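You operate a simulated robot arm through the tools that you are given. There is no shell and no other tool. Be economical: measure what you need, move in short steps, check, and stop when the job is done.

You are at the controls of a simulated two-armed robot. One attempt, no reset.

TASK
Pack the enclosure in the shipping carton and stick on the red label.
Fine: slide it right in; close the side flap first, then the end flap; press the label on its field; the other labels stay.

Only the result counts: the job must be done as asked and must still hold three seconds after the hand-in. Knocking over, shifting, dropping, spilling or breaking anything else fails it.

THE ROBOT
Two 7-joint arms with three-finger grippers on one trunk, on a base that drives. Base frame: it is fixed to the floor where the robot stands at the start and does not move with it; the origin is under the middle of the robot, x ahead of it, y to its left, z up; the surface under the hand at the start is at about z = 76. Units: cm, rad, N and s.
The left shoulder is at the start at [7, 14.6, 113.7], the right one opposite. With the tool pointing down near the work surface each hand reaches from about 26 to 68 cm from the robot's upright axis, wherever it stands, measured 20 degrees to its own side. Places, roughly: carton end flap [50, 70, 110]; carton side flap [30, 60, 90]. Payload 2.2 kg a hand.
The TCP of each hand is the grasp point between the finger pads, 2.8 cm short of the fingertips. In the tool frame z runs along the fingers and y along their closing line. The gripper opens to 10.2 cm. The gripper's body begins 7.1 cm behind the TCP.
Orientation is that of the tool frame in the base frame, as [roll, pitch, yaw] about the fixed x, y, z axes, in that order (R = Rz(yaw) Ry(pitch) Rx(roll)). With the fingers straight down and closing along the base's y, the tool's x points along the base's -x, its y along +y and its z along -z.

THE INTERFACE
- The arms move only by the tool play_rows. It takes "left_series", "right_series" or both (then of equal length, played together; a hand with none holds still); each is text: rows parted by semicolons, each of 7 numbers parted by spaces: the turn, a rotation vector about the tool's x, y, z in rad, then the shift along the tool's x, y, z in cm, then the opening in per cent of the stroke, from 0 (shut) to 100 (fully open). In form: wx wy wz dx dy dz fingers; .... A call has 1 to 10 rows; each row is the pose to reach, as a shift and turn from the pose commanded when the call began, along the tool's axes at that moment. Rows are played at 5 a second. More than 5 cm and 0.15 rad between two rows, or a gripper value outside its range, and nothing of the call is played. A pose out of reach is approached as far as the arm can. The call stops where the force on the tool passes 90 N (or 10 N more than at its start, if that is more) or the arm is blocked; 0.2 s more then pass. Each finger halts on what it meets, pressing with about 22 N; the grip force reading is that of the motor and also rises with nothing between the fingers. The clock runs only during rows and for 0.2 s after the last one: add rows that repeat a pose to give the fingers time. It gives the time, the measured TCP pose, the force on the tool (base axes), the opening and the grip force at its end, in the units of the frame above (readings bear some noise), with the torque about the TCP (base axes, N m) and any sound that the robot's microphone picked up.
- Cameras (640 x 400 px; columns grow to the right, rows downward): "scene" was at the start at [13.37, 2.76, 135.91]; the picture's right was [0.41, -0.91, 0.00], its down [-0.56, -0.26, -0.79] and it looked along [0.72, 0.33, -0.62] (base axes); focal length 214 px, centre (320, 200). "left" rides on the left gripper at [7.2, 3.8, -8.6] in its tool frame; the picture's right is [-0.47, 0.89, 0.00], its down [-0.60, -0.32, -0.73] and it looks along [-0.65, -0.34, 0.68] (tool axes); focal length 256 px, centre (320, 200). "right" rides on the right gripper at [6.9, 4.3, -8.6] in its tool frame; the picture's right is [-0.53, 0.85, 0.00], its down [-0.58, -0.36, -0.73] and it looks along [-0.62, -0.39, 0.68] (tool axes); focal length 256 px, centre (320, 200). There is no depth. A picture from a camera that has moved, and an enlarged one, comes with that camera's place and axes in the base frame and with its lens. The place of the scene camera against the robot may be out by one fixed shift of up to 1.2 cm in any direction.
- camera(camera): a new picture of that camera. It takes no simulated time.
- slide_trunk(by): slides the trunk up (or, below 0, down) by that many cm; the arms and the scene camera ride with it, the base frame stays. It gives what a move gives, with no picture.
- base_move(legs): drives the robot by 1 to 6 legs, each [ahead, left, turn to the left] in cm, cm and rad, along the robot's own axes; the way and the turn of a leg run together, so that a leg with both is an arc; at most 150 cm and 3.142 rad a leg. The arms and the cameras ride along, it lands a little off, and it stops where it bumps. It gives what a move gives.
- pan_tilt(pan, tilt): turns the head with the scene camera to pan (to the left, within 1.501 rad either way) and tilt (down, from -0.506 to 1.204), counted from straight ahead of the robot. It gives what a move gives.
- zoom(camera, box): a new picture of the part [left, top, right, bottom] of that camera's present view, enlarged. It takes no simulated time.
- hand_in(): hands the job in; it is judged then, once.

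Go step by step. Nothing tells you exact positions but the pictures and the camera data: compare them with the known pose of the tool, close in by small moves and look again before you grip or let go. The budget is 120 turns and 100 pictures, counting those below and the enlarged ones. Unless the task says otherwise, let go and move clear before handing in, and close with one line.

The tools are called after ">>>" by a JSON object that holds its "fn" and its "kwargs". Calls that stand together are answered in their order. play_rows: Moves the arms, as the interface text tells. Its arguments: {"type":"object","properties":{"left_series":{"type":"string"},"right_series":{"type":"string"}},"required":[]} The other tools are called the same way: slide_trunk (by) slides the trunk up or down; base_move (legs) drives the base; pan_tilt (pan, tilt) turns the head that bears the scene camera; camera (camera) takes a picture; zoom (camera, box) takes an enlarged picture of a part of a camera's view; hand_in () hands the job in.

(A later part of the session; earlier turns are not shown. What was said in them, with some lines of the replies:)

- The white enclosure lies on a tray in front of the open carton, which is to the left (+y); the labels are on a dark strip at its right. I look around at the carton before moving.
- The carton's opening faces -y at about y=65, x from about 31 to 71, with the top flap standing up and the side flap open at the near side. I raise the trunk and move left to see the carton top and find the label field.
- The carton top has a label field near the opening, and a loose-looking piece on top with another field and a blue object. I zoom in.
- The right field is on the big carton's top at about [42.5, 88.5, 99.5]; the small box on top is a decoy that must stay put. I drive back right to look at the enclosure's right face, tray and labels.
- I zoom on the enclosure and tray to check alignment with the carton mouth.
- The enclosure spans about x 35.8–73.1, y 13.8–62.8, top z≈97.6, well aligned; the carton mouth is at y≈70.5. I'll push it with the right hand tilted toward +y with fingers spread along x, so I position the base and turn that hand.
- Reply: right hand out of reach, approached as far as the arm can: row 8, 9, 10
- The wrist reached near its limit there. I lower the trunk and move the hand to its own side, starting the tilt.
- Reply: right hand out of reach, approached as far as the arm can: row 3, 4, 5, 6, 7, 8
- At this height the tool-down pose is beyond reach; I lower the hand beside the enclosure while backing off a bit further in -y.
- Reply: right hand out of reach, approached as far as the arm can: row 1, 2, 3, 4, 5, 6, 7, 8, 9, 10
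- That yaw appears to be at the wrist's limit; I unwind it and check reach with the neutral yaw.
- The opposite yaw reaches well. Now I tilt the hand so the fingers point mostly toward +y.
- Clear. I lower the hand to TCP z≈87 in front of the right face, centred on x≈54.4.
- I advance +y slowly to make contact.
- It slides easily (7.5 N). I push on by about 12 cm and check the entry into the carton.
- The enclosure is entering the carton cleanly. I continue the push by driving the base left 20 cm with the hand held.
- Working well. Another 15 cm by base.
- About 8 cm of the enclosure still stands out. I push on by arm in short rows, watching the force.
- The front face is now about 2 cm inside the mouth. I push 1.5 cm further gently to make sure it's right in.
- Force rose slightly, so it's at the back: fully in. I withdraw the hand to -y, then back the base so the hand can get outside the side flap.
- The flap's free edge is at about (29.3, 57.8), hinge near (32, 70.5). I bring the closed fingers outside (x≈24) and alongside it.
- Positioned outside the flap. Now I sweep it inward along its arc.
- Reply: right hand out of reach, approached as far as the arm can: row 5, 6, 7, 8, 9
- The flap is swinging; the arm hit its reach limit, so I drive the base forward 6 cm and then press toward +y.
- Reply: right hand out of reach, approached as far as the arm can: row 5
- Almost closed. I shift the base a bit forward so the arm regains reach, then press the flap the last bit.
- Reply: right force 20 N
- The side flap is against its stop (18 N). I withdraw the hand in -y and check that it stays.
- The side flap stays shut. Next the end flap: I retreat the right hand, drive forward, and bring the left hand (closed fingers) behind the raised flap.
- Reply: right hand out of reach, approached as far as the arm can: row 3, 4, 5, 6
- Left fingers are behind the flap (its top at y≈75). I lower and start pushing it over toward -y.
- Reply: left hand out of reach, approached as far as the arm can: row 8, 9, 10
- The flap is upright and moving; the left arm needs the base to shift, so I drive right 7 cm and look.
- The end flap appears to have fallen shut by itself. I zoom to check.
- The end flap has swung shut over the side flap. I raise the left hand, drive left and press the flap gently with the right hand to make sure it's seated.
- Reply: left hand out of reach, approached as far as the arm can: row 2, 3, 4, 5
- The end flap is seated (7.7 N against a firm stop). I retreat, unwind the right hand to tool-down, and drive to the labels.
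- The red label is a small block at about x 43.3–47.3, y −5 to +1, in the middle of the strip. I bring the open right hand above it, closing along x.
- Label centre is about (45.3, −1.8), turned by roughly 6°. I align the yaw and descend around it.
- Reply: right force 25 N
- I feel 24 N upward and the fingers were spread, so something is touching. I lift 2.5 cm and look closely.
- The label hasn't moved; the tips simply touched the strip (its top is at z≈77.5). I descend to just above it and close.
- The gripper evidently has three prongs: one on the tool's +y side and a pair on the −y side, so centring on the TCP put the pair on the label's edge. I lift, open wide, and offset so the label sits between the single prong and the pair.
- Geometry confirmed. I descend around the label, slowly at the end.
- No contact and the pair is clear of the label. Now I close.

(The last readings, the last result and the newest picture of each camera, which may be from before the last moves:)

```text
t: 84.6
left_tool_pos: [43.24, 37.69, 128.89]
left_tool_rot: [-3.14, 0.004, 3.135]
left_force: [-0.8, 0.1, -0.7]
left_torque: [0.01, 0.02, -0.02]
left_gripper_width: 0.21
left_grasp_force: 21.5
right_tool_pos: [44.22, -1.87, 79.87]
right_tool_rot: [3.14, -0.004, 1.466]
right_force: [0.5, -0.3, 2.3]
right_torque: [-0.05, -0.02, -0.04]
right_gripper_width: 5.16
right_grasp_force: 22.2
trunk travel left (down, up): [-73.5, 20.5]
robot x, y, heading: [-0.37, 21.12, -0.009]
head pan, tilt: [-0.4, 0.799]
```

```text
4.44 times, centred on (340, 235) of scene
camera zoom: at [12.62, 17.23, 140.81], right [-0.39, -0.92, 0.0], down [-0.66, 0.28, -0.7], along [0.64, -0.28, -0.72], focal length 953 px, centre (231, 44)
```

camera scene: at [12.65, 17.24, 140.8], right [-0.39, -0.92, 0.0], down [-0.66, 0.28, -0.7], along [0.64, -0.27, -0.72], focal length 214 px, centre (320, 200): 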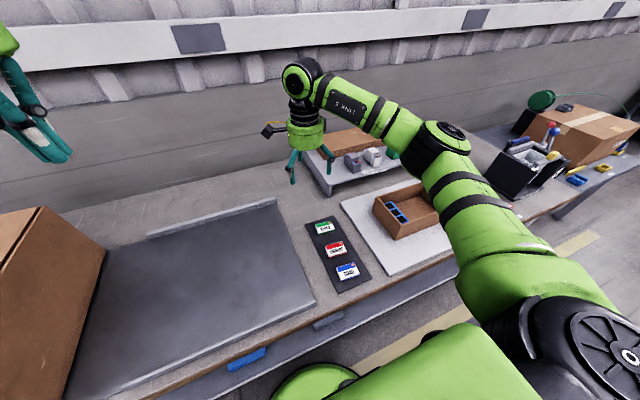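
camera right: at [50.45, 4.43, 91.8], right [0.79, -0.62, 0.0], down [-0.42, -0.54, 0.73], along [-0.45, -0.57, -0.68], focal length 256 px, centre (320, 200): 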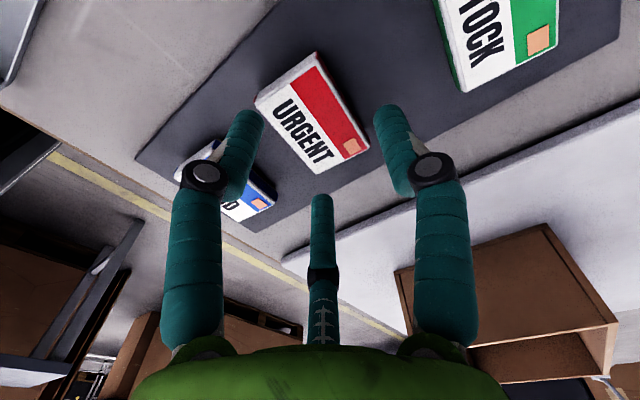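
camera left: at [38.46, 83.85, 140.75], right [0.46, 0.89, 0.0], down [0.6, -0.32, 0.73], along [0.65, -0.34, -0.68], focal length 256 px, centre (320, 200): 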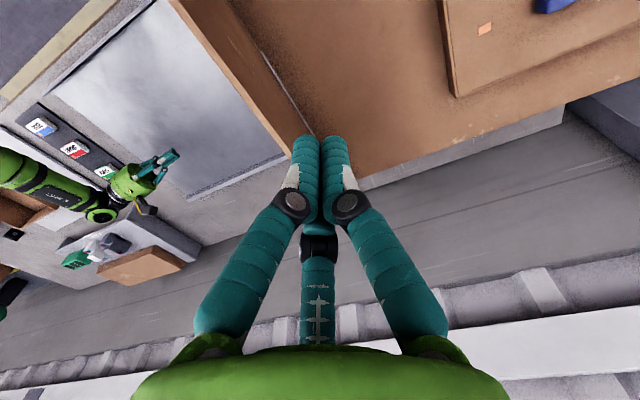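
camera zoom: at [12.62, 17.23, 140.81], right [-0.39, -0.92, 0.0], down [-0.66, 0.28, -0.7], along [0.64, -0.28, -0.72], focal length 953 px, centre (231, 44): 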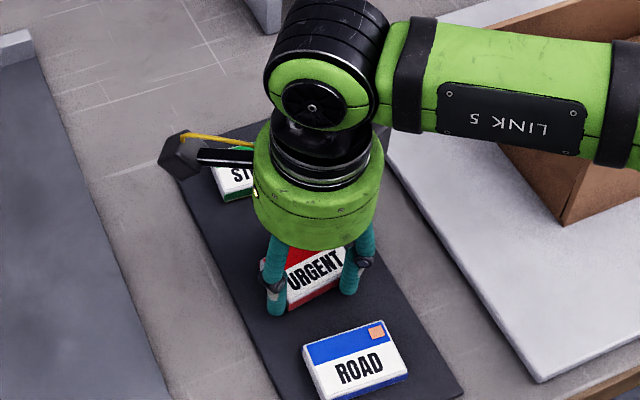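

The label is held (width 5.2, 22 N), turned a little in the grip; I can compensate at placing. I lift it and check.

>>> {"fn": "play_rows", "kwargs": {"right_series": "0 0 0 0 0 -1 20; 0 0 0 0 0 -3 20; 0 0 0 0 0 -6 20; 0 0 0 0 0 -10 20; 0 0 0 0 0 -14 20; 0 0 0 0 0 -18 20; 0 0 0 0 0 -22 20"}}

>>> {"fn": "zoom", "kwargs": {"camera": "right", "box": [160, 10, 480, 220]}}

>>> {"fn": "zoom", "kwargs": {"camera": "scene", "box": [260, 120, 390, 290]}}

```text
t: 86.2
left_tool_pos: [43.29, 37.7, 129.12]
left_tool_rot: [-3.14, 0.005, 3.133]
left_force: [0.1, -0.3, -0.1]
left_torque: [0.01, 0.01, -0.03]
left_gripper_width: 0.2
left_grasp_force: 21.7
right_tool_pos: [44.06, -2.01, 102.06]
right_tool_rot: [-3.141, -0.001, 1.469]
right_force: [0.6, 0.2, 0.3]
right_torque: [-0.02, -0.04, -0.02]
right_gripper_width: 5.07
right_grasp_force: 22.0
trunk travel left (down, up): [-73.5, 20.5]
robot x, y, heading: [-0.45, 21.35, -0.007]
head pan, tilt: [-0.4, 0.799]
```

```text
1.90 times, centred on (320, 115) of right
camera zoom: at [49.0, 4.63, 110.86], right [0.79, -0.62, 0.0], down [-0.42, -0.54, 0.73], along [-0.45, -0.57, -0.68], focal length 488 px, centre (320, 362)
```

zoom: 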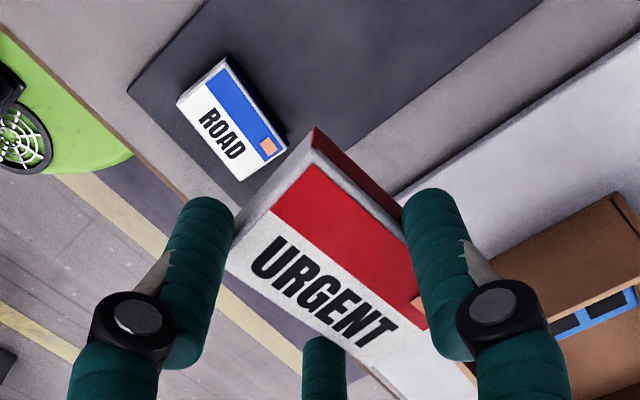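

```text
2.35 times, centred on (325, 205) of scene
camera zoom: at [12.62, 17.27, 140.8], right [-0.39, -0.92, 0.0], down [-0.66, 0.28, -0.7], along [0.64, -0.28, -0.72], focal length 505 px, centre (308, 188)
```

zoom: 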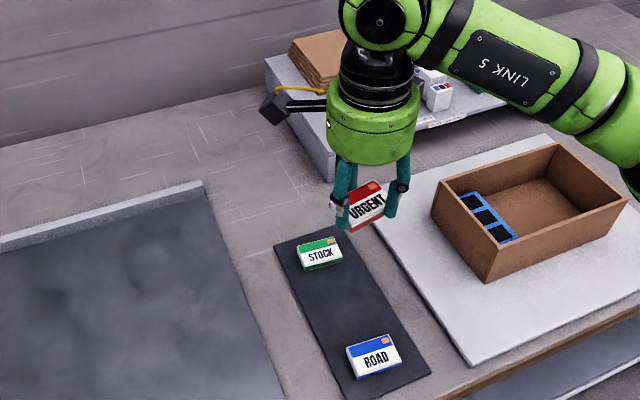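

The red label is held securely, the others unmoved. I raise the trunk and drive left to the carton's field.

>>> {"fn": "slide_trunk", "kwargs": {"by": 16}}

>>> {"fn": "base_move", "kwargs": {"legs": [[0, 72, 0]]}}

>>> {"fn": "pan_tilt", "kwargs": {"pan": 0.0, "tilt": 0.9}}

>>> {"fn": "camera", "kwargs": {"camera": "scene"}}

```text
t: 88.1
left_tool_pos: [43.4, 37.64, 145.04]
left_tool_rot: [-3.139, 0.005, 3.136]
left_force: [-0.4, 0.0, 0.2]
left_torque: [0.03, -0.01, -0.01]
left_gripper_width: 0.24
left_grasp_force: 22.1
right_tool_pos: [44.07, -1.95, 118.08]
right_tool_rot: [-3.141, -0.004, 1.472]
right_force: [0.2, -0.1, 0.2]
right_torque: [-0.03, 0.05, 0.03]
right_gripper_width: 5.02
right_grasp_force: 21.9
trunk travel left (down, up): [-89.5, 4.5]
robot x, y, heading: [-0.28, 21.13, -0.004]
head pan, tilt: [-0.4, 0.799]
```

```text
t: 92.0
left_tool_pos: [43.31, 109.43, 144.84]
left_tool_rot: [-3.141, 0.005, 3.141]
left_force: [0.0, -0.1, 0.7]
left_torque: [0.02, 0.0, 0.03]
left_gripper_width: 0.22
left_grasp_force: 21.6
right_tool_pos: [44.37, 69.82, 118.13]
right_tool_rot: [3.142, -0.002, 1.477]
right_force: [0.1, -0.2, -0.1]
right_torque: [0.01, 0.0, 0.0]
right_gripper_width: 5.0
right_grasp_force: 22.1
trunk travel left (down, up): [-89.5, 4.5]
robot x, y, heading: [-0.08, 93.0, 0.002]
head pan, tilt: [-0.4, 0.799]
```

```text
t: 92.8
left_tool_pos: [43.24, 109.61, 144.98]
left_tool_rot: [-3.138, 0.007, -3.14]
left_force: [0.1, -0.1, 0.3]
left_torque: [-0.02, 0.01, -0.03]
left_gripper_width: 0.22
left_grasp_force: 21.6
right_tool_pos: [44.35, 69.84, 118.01]
right_tool_rot: [-3.141, -0.002, 1.474]
right_force: [0.0, 0.4, -0.2]
right_torque: [0.02, 0.03, -0.02]
right_gripper_width: 4.99
right_grasp_force: 21.8
trunk travel left (down, up): [-89.5, 4.5]
robot x, y, heading: [0.09, 92.87, 0.006]
head pan, tilt: [0.0, 0.901]
```

```text
34 pictures are left
camera scene: at [12.94, 92.09, 156.01], right [0.0, -1.0, 0.0], down [-0.78, 0.0, -0.62], along [0.62, 0.0, -0.78], focal length 214 px, centre (320, 200)
```

scene: 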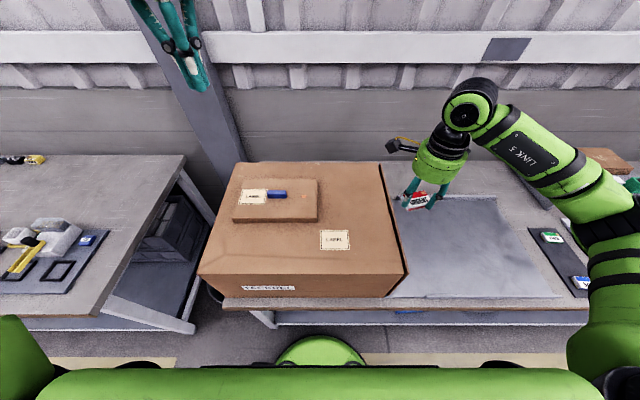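

The field at (42.5, 88.3) is confirmed and the carton hasn't moved. I bring the label above it, correcting the yaw slightly.

>>> {"fn": "play_rows", "kwargs": {"right_series": "0 0 0 3 -0.6 0 20; 0 0 0 6 -1.2 0 20; 0 0 0 9 -1.9 0 20; 0 0 0.02 12 -2.5 0 20; 0 0 0.04 15 -3.1 1 20; 0 0 0.06 17 -3.5 3 20; 0 0 0.06 18.8 -3.87 5 20; 0 0 0.06 18.8 -3.87 7 20"}}

>>> {"fn": "zoom", "kwargs": {"camera": "scene", "box": [240, 160, 420, 300]}}

>>> {"fn": "camera", "kwargs": {"camera": "right"}}

```text
t: 94.6
left_tool_pos: [43.42, 109.58, 144.93]
left_tool_rot: [-3.14, 0.005, -3.14]
left_force: [0.6, -1.2, 0.4]
left_torque: [0.01, -0.02, 0.03]
left_gripper_width: 0.21
left_grasp_force: 21.6
right_tool_pos: [42.38, 88.99, 110.98]
right_tool_rot: [3.141, -0.003, 1.416]
right_force: [0.0, -1.0, -0.2]
right_torque: [0.0, -0.02, -0.07]
right_gripper_width: 5.0
right_grasp_force: 21.6
trunk travel left (down, up): [-89.5, 4.5]
robot x, y, heading: [-0.12, 92.35, 0.005]
head pan, tilt: [0.0, 0.901]
```

```text
2.86 times, centred on (330, 230) of scene
camera zoom: at [12.96, 92.04, 156.01], right [0.0, -1.0, 0.0], down [-0.78, 0.0, -0.62], along [0.62, 0.0, -0.78], focal length 613 px, centre (291, 114)
```

zoom: 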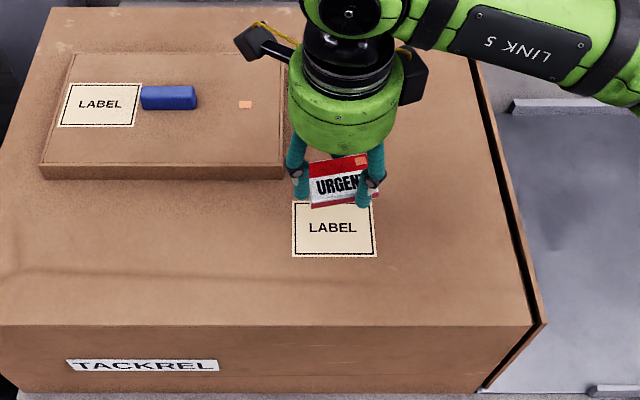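

```text
32 pictures are left
camera right: at [47.64, 95.26, 119.79], right [0.75, -0.66, 0.0], down [-0.45, -0.52, 0.73], along [-0.48, -0.55, -0.68], focal length 256 px, centre (320, 200)
```

right: 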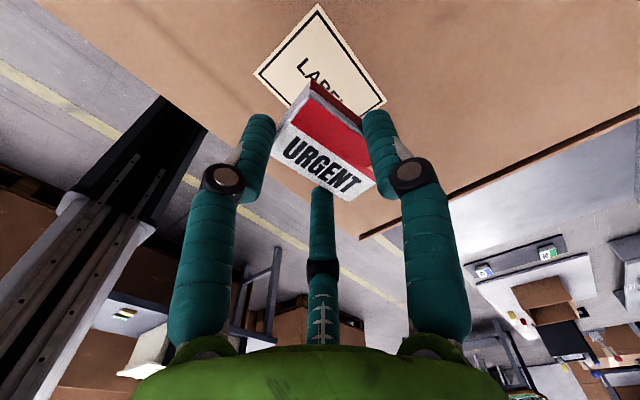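

The text baseline shows the label about 12° counter-clockwise to the field. I turn it to match and go down partway.

>>> {"fn": "play_rows", "kwargs": {"right_series": "0 0 0.11 0 0.2 1 20; 0 0 0.22 0 0.4 2.5 20; 0 0 0.22 0 0.5 4 20; 0 0 0.22 0 0.5 5 20"}}

>>> {"fn": "zoom", "kwargs": {"camera": "scene", "box": [290, 190, 390, 270]}}

>>> {"fn": "camera", "kwargs": {"camera": "right"}}

```text
t: 95.6
left_tool_pos: [43.41, 109.56, 144.98]
left_tool_rot: [-3.14, 0.005, 3.14]
left_force: [0.7, 0.5, -0.6]
left_torque: [-0.02, 0.01, -0.02]
left_gripper_width: 0.23
left_grasp_force: 22.3
right_tool_pos: [42.76, 89.07, 106.05]
right_tool_rot: [3.141, -0.003, 1.193]
right_force: [1.0, -0.5, 0.0]
right_torque: [-0.02, -0.02, 0.01]
right_gripper_width: 4.98
right_grasp_force: 22.0
trunk travel left (down, up): [-89.5, 4.5]
robot x, y, heading: [-0.23, 92.96, -0.002]
head pan, tilt: [0.0, 0.901]
```

```text
5.00 times, centred on (340, 230) of scene
camera zoom: at [12.94, 92.04, 156.01], right [0.0, -1.0, 0.0], down [-0.78, 0.0, -0.62], along [0.62, 0.0, -0.78], focal length 1072 px, centre (220, 50)
```

zoom: 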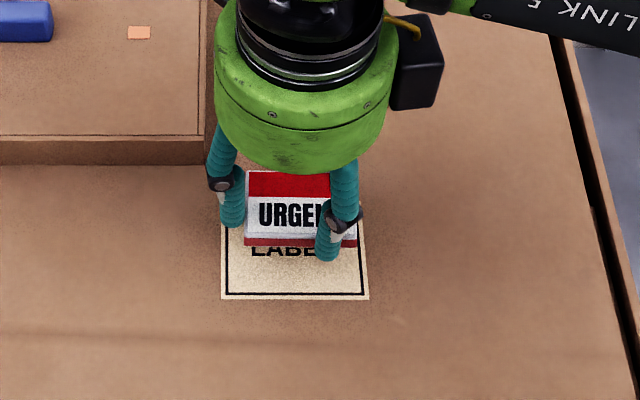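

```text
30 pictures are left
camera right: at [49.28, 93.97, 114.83], right [0.59, -0.81, 0.0], down [-0.55, -0.4, 0.73], along [-0.59, -0.43, -0.68], focal length 256 px, centre (320, 200)
```

right: 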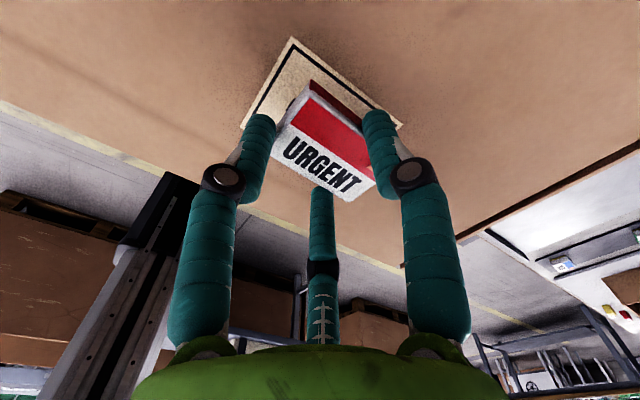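

Now text is parallel to the field and centred. I descend, shifting 0.4 cm toward me, to contact.

>>> {"fn": "play_rows", "kwargs": {"right_series": "0 0 0 -0.15 -0.37 1.2 20; 0 0 0 -0.15 -0.37 2.4 20; 0 0 0 -0.15 -0.37 3 20; 0 0 0 -0.15 -0.37 3.3 20; 0 0 0 -0.15 -0.37 3.6 20; 0 0 0 -0.15 -0.37 3.8 20"}}

>>> {"fn": "zoom", "kwargs": {"camera": "scene", "box": [290, 190, 390, 270]}}

```text
t: 97.0
left_tool_pos: [43.07, 109.52, 145.15]
left_tool_rot: [-3.14, 0.005, -3.142]
left_force: [-0.7, 0.6, -0.6]
left_torque: [-0.02, 0.02, 0.01]
left_gripper_width: 0.21
left_grasp_force: 22.1
right_tool_pos: [42.58, 89.08, 102.59]
right_tool_rot: [3.135, -0.005, 1.194]
right_force: [5.2, -2.3, 33.1]
right_torque: [-0.71, 0.35, -0.08]
right_gripper_width: 4.91
right_grasp_force: 21.8
trunk travel left (down, up): [-89.5, 4.5]
robot x, y, heading: [0.14, 92.54, 0.004]
head pan, tilt: [0.0, 0.901]
```

```text
5.00 times, centred on (340, 230) of scene
camera zoom: at [12.63, 92.06, 156.06], right [0.0, -1.0, 0.0], down [-0.78, 0.0, -0.62], along [0.62, 0.0, -0.78], focal length 1072 px, centre (220, 50)
```

zoom: 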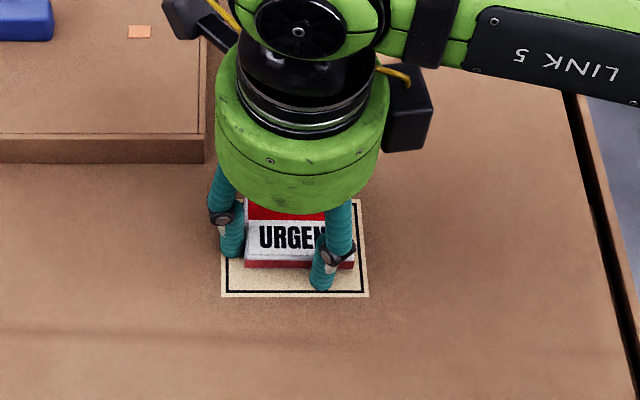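

The label is pressed on at 33 N. I check its position relative to the field from the hand camera before releasing.

>>> {"fn": "zoom", "kwargs": {"camera": "right", "box": [200, 20, 440, 210]}}

```text
2.11 times, centred on (320, 115) of right
camera zoom: at [49.02, 93.95, 111.42], right [0.59, -0.81, 0.0], down [-0.56, -0.41, 0.72], along [-0.59, -0.43, -0.69], focal length 539 px, centre (320, 379)
```

zoom: 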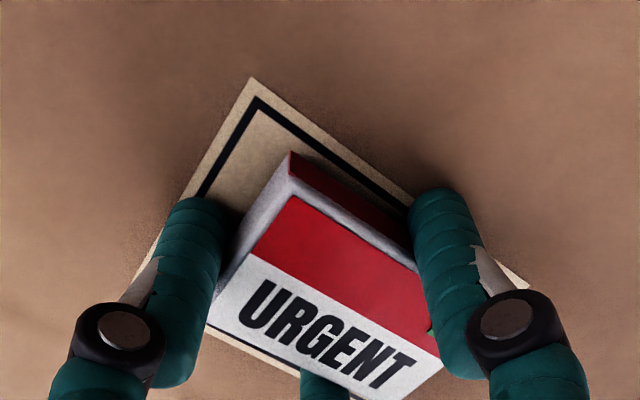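

The label lies within the black frame on all sides. I hold the press a moment, then open and rise.

>>> {"fn": "play_rows", "kwargs": {"right_series": "0 0 0 0 0 0 20; 0 0 0 0 0 0 20; 0 0 0 0 0 -0.15 40; 0 0 0 0 0 -0.3 65; 0 0 0 0 0 -0.3 75; 0 0 0 0 0 -0.3 75; 0 0 0 0 0 -1 75; 0 0 0 0 0 -3 75; 0 0 0 0 0 -6 75; 0 0 0 0 0 -10 75"}}

>>> {"fn": "zoom", "kwargs": {"camera": "scene", "box": [290, 180, 390, 270]}}

>>> {"fn": "camera", "kwargs": {"camera": "right"}}

```text
t: 99.2
left_tool_pos: [43.24, 109.7, 144.95]
left_tool_rot: [-3.139, 0.005, 3.139]
left_force: [-0.2, 0.1, -0.4]
left_torque: [-0.04, -0.01, 0.0]
left_gripper_width: 0.23
left_grasp_force: 21.5
right_tool_pos: [42.48, 89.07, 112.24]
right_tool_rot: [-3.141, -0.001, 1.196]
right_force: [0.1, 0.0, 0.1]
right_torque: [-0.01, 0.01, 0.03]
right_gripper_width: 7.64
right_grasp_force: 0.1
trunk travel left (down, up): [-89.5, 4.5]
robot x, y, heading: [-0.04, 92.76, 0.003]
head pan, tilt: [0.0, 0.901]
```

```text
4.44 times, centred on (340, 225) of scene
camera zoom: at [12.88, 92.12, 156.01], right [0.0, -1.0, 0.0], down [-0.78, 0.0, -0.62], along [0.62, 0.0, -0.78], focal length 953 px, centre (231, 89)
```

zoom: 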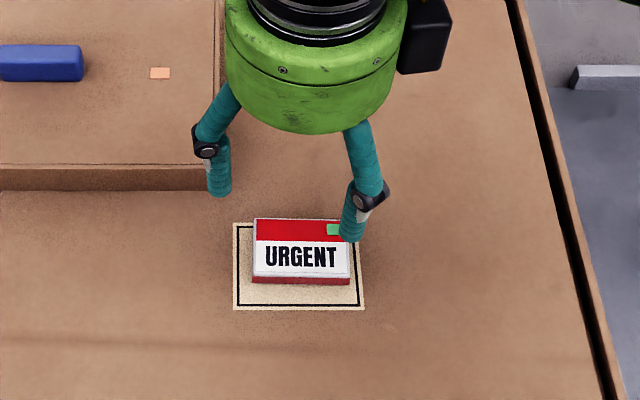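

```text
26 pictures are left
camera right: at [49.02, 94.07, 120.89], right [0.59, -0.81, 0.0], down [-0.55, -0.4, 0.73], along [-0.59, -0.43, -0.68], focal length 256 px, centre (320, 200)
```

right: 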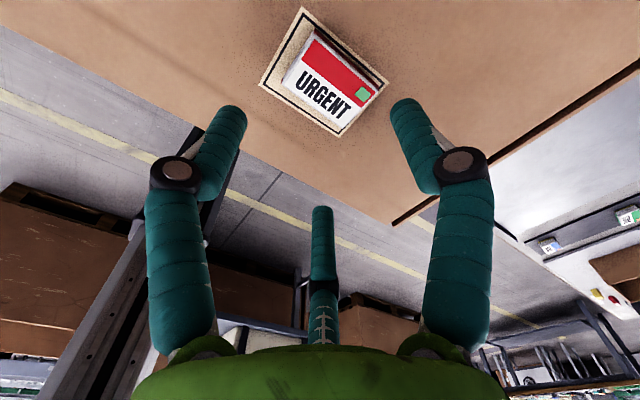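

The label's mark turned green: it is stuck, centred in its field. Finally I back away and check the flaps.

>>> {"fn": "play_rows", "kwargs": {"right_series": "0 0 0 0 0 -3 75; 0 0 0 0 0 -6 75; 0 0 0 0 0 -8 75"}}

>>> {"fn": "base_move", "kwargs": {"legs": [[0, -60, 0]]}}

>>> {"fn": "pan_tilt", "kwargs": {"pan": 0.7, "tilt": 0.75}}

>>> {"fn": "camera", "kwargs": {"camera": "scene"}}

>>> {"fn": "zoom", "kwargs": {"camera": "scene", "box": [160, 100, 400, 300]}}

```text
t: 100.0
left_tool_pos: [43.39, 109.59, 144.98]
left_tool_rot: [-3.14, 0.005, 3.14]
left_force: [0.3, -0.4, 0.1]
left_torque: [-0.01, 0.04, 0.01]
left_gripper_width: 0.22
left_grasp_force: 21.5
right_tool_pos: [42.27, 89.02, 120.39]
right_tool_rot: [-3.141, -0.002, 1.197]
right_force: [0.0, -0.3, 0.5]
right_torque: [-0.05, -0.01, 0.02]
right_gripper_width: 7.66
right_grasp_force: 0.1
trunk travel left (down, up): [-89.5, 4.5]
robot x, y, heading: [-0.0, 92.83, -0.003]
head pan, tilt: [0.0, 0.901]
```

```text
t: 103.5
left_tool_pos: [43.43, 48.75, 144.97]
left_tool_rot: [-3.138, 0.006, 3.137]
left_force: [0.7, -0.8, 0.1]
left_torque: [-0.01, 0.0, 0.02]
left_gripper_width: 0.22
left_grasp_force: 22.6
right_tool_pos: [42.06, 28.36, 120.42]
right_tool_rot: [-3.141, -0.001, 1.191]
right_force: [0.0, 0.3, 0.4]
right_torque: [0.0, 0.0, 0.02]
right_gripper_width: 7.62
right_grasp_force: 0.0
trunk travel left (down, up): [-89.5, 4.5]
robot x, y, heading: [-0.04, 32.28, -0.004]
head pan, tilt: [0.0, 0.901]
```

```text
t: 104.5
left_tool_pos: [43.33, 48.74, 145.03]
left_tool_rot: [-3.139, 0.005, 3.135]
left_force: [0.3, -0.4, 0.7]
left_torque: [0.0, 0.02, 0.0]
left_gripper_width: 0.22
left_grasp_force: 22.0
right_tool_pos: [42.17, 28.31, 120.3]
right_tool_rot: [3.141, -0.005, 1.192]
right_force: [-0.4, 0.7, 0.6]
right_torque: [0.0, 0.0, 0.0]
right_gripper_width: 7.65
right_grasp_force: 0.0
trunk travel left (down, up): [-89.5, 4.5]
robot x, y, heading: [-0.52, 32.45, -0.01]
head pan, tilt: [0.7, 0.75]
```

```text
25 pictures are left
camera scene: at [11.65, 36.66, 157.2], right [0.64, -0.77, 0.0], down [-0.52, -0.44, -0.73], along [0.56, 0.47, -0.68], focal length 214 px, centre (320, 200)
```

scene: 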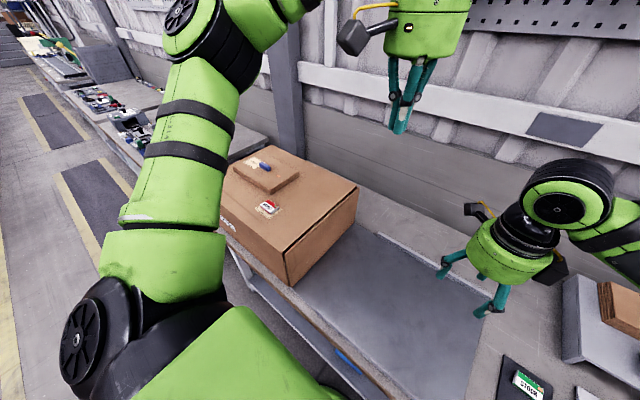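

```text
2.00 times, centred on (280, 200) of scene
camera zoom: at [11.65, 36.66, 157.2], right [0.64, -0.77, 0.0], down [-0.52, -0.44, -0.73], along [0.56, 0.47, -0.68], focal length 429 px, centre (400, 200)
```

zoom: 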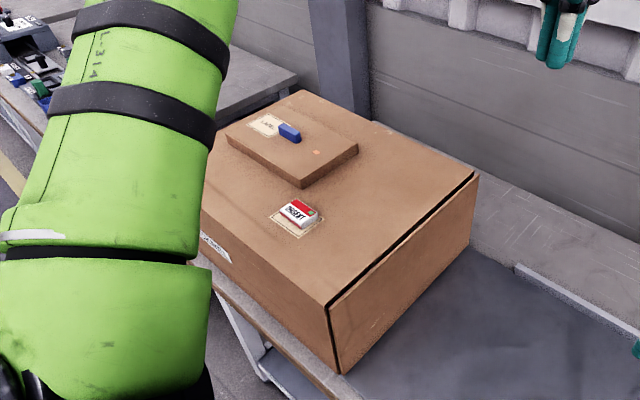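

Both flaps are shut, the red label sits stuck in its field, and the other labels and the small box are where they were. Both hands are clear, so I hand in.

>>> {"fn": "hand_in", "kwargs": {}}

```text
The job is handed in.
```

The enclosure is fully in the carton, the side flap and then the end flap are closed, and the red label is stuck on its field. The other labels stayed where they were.
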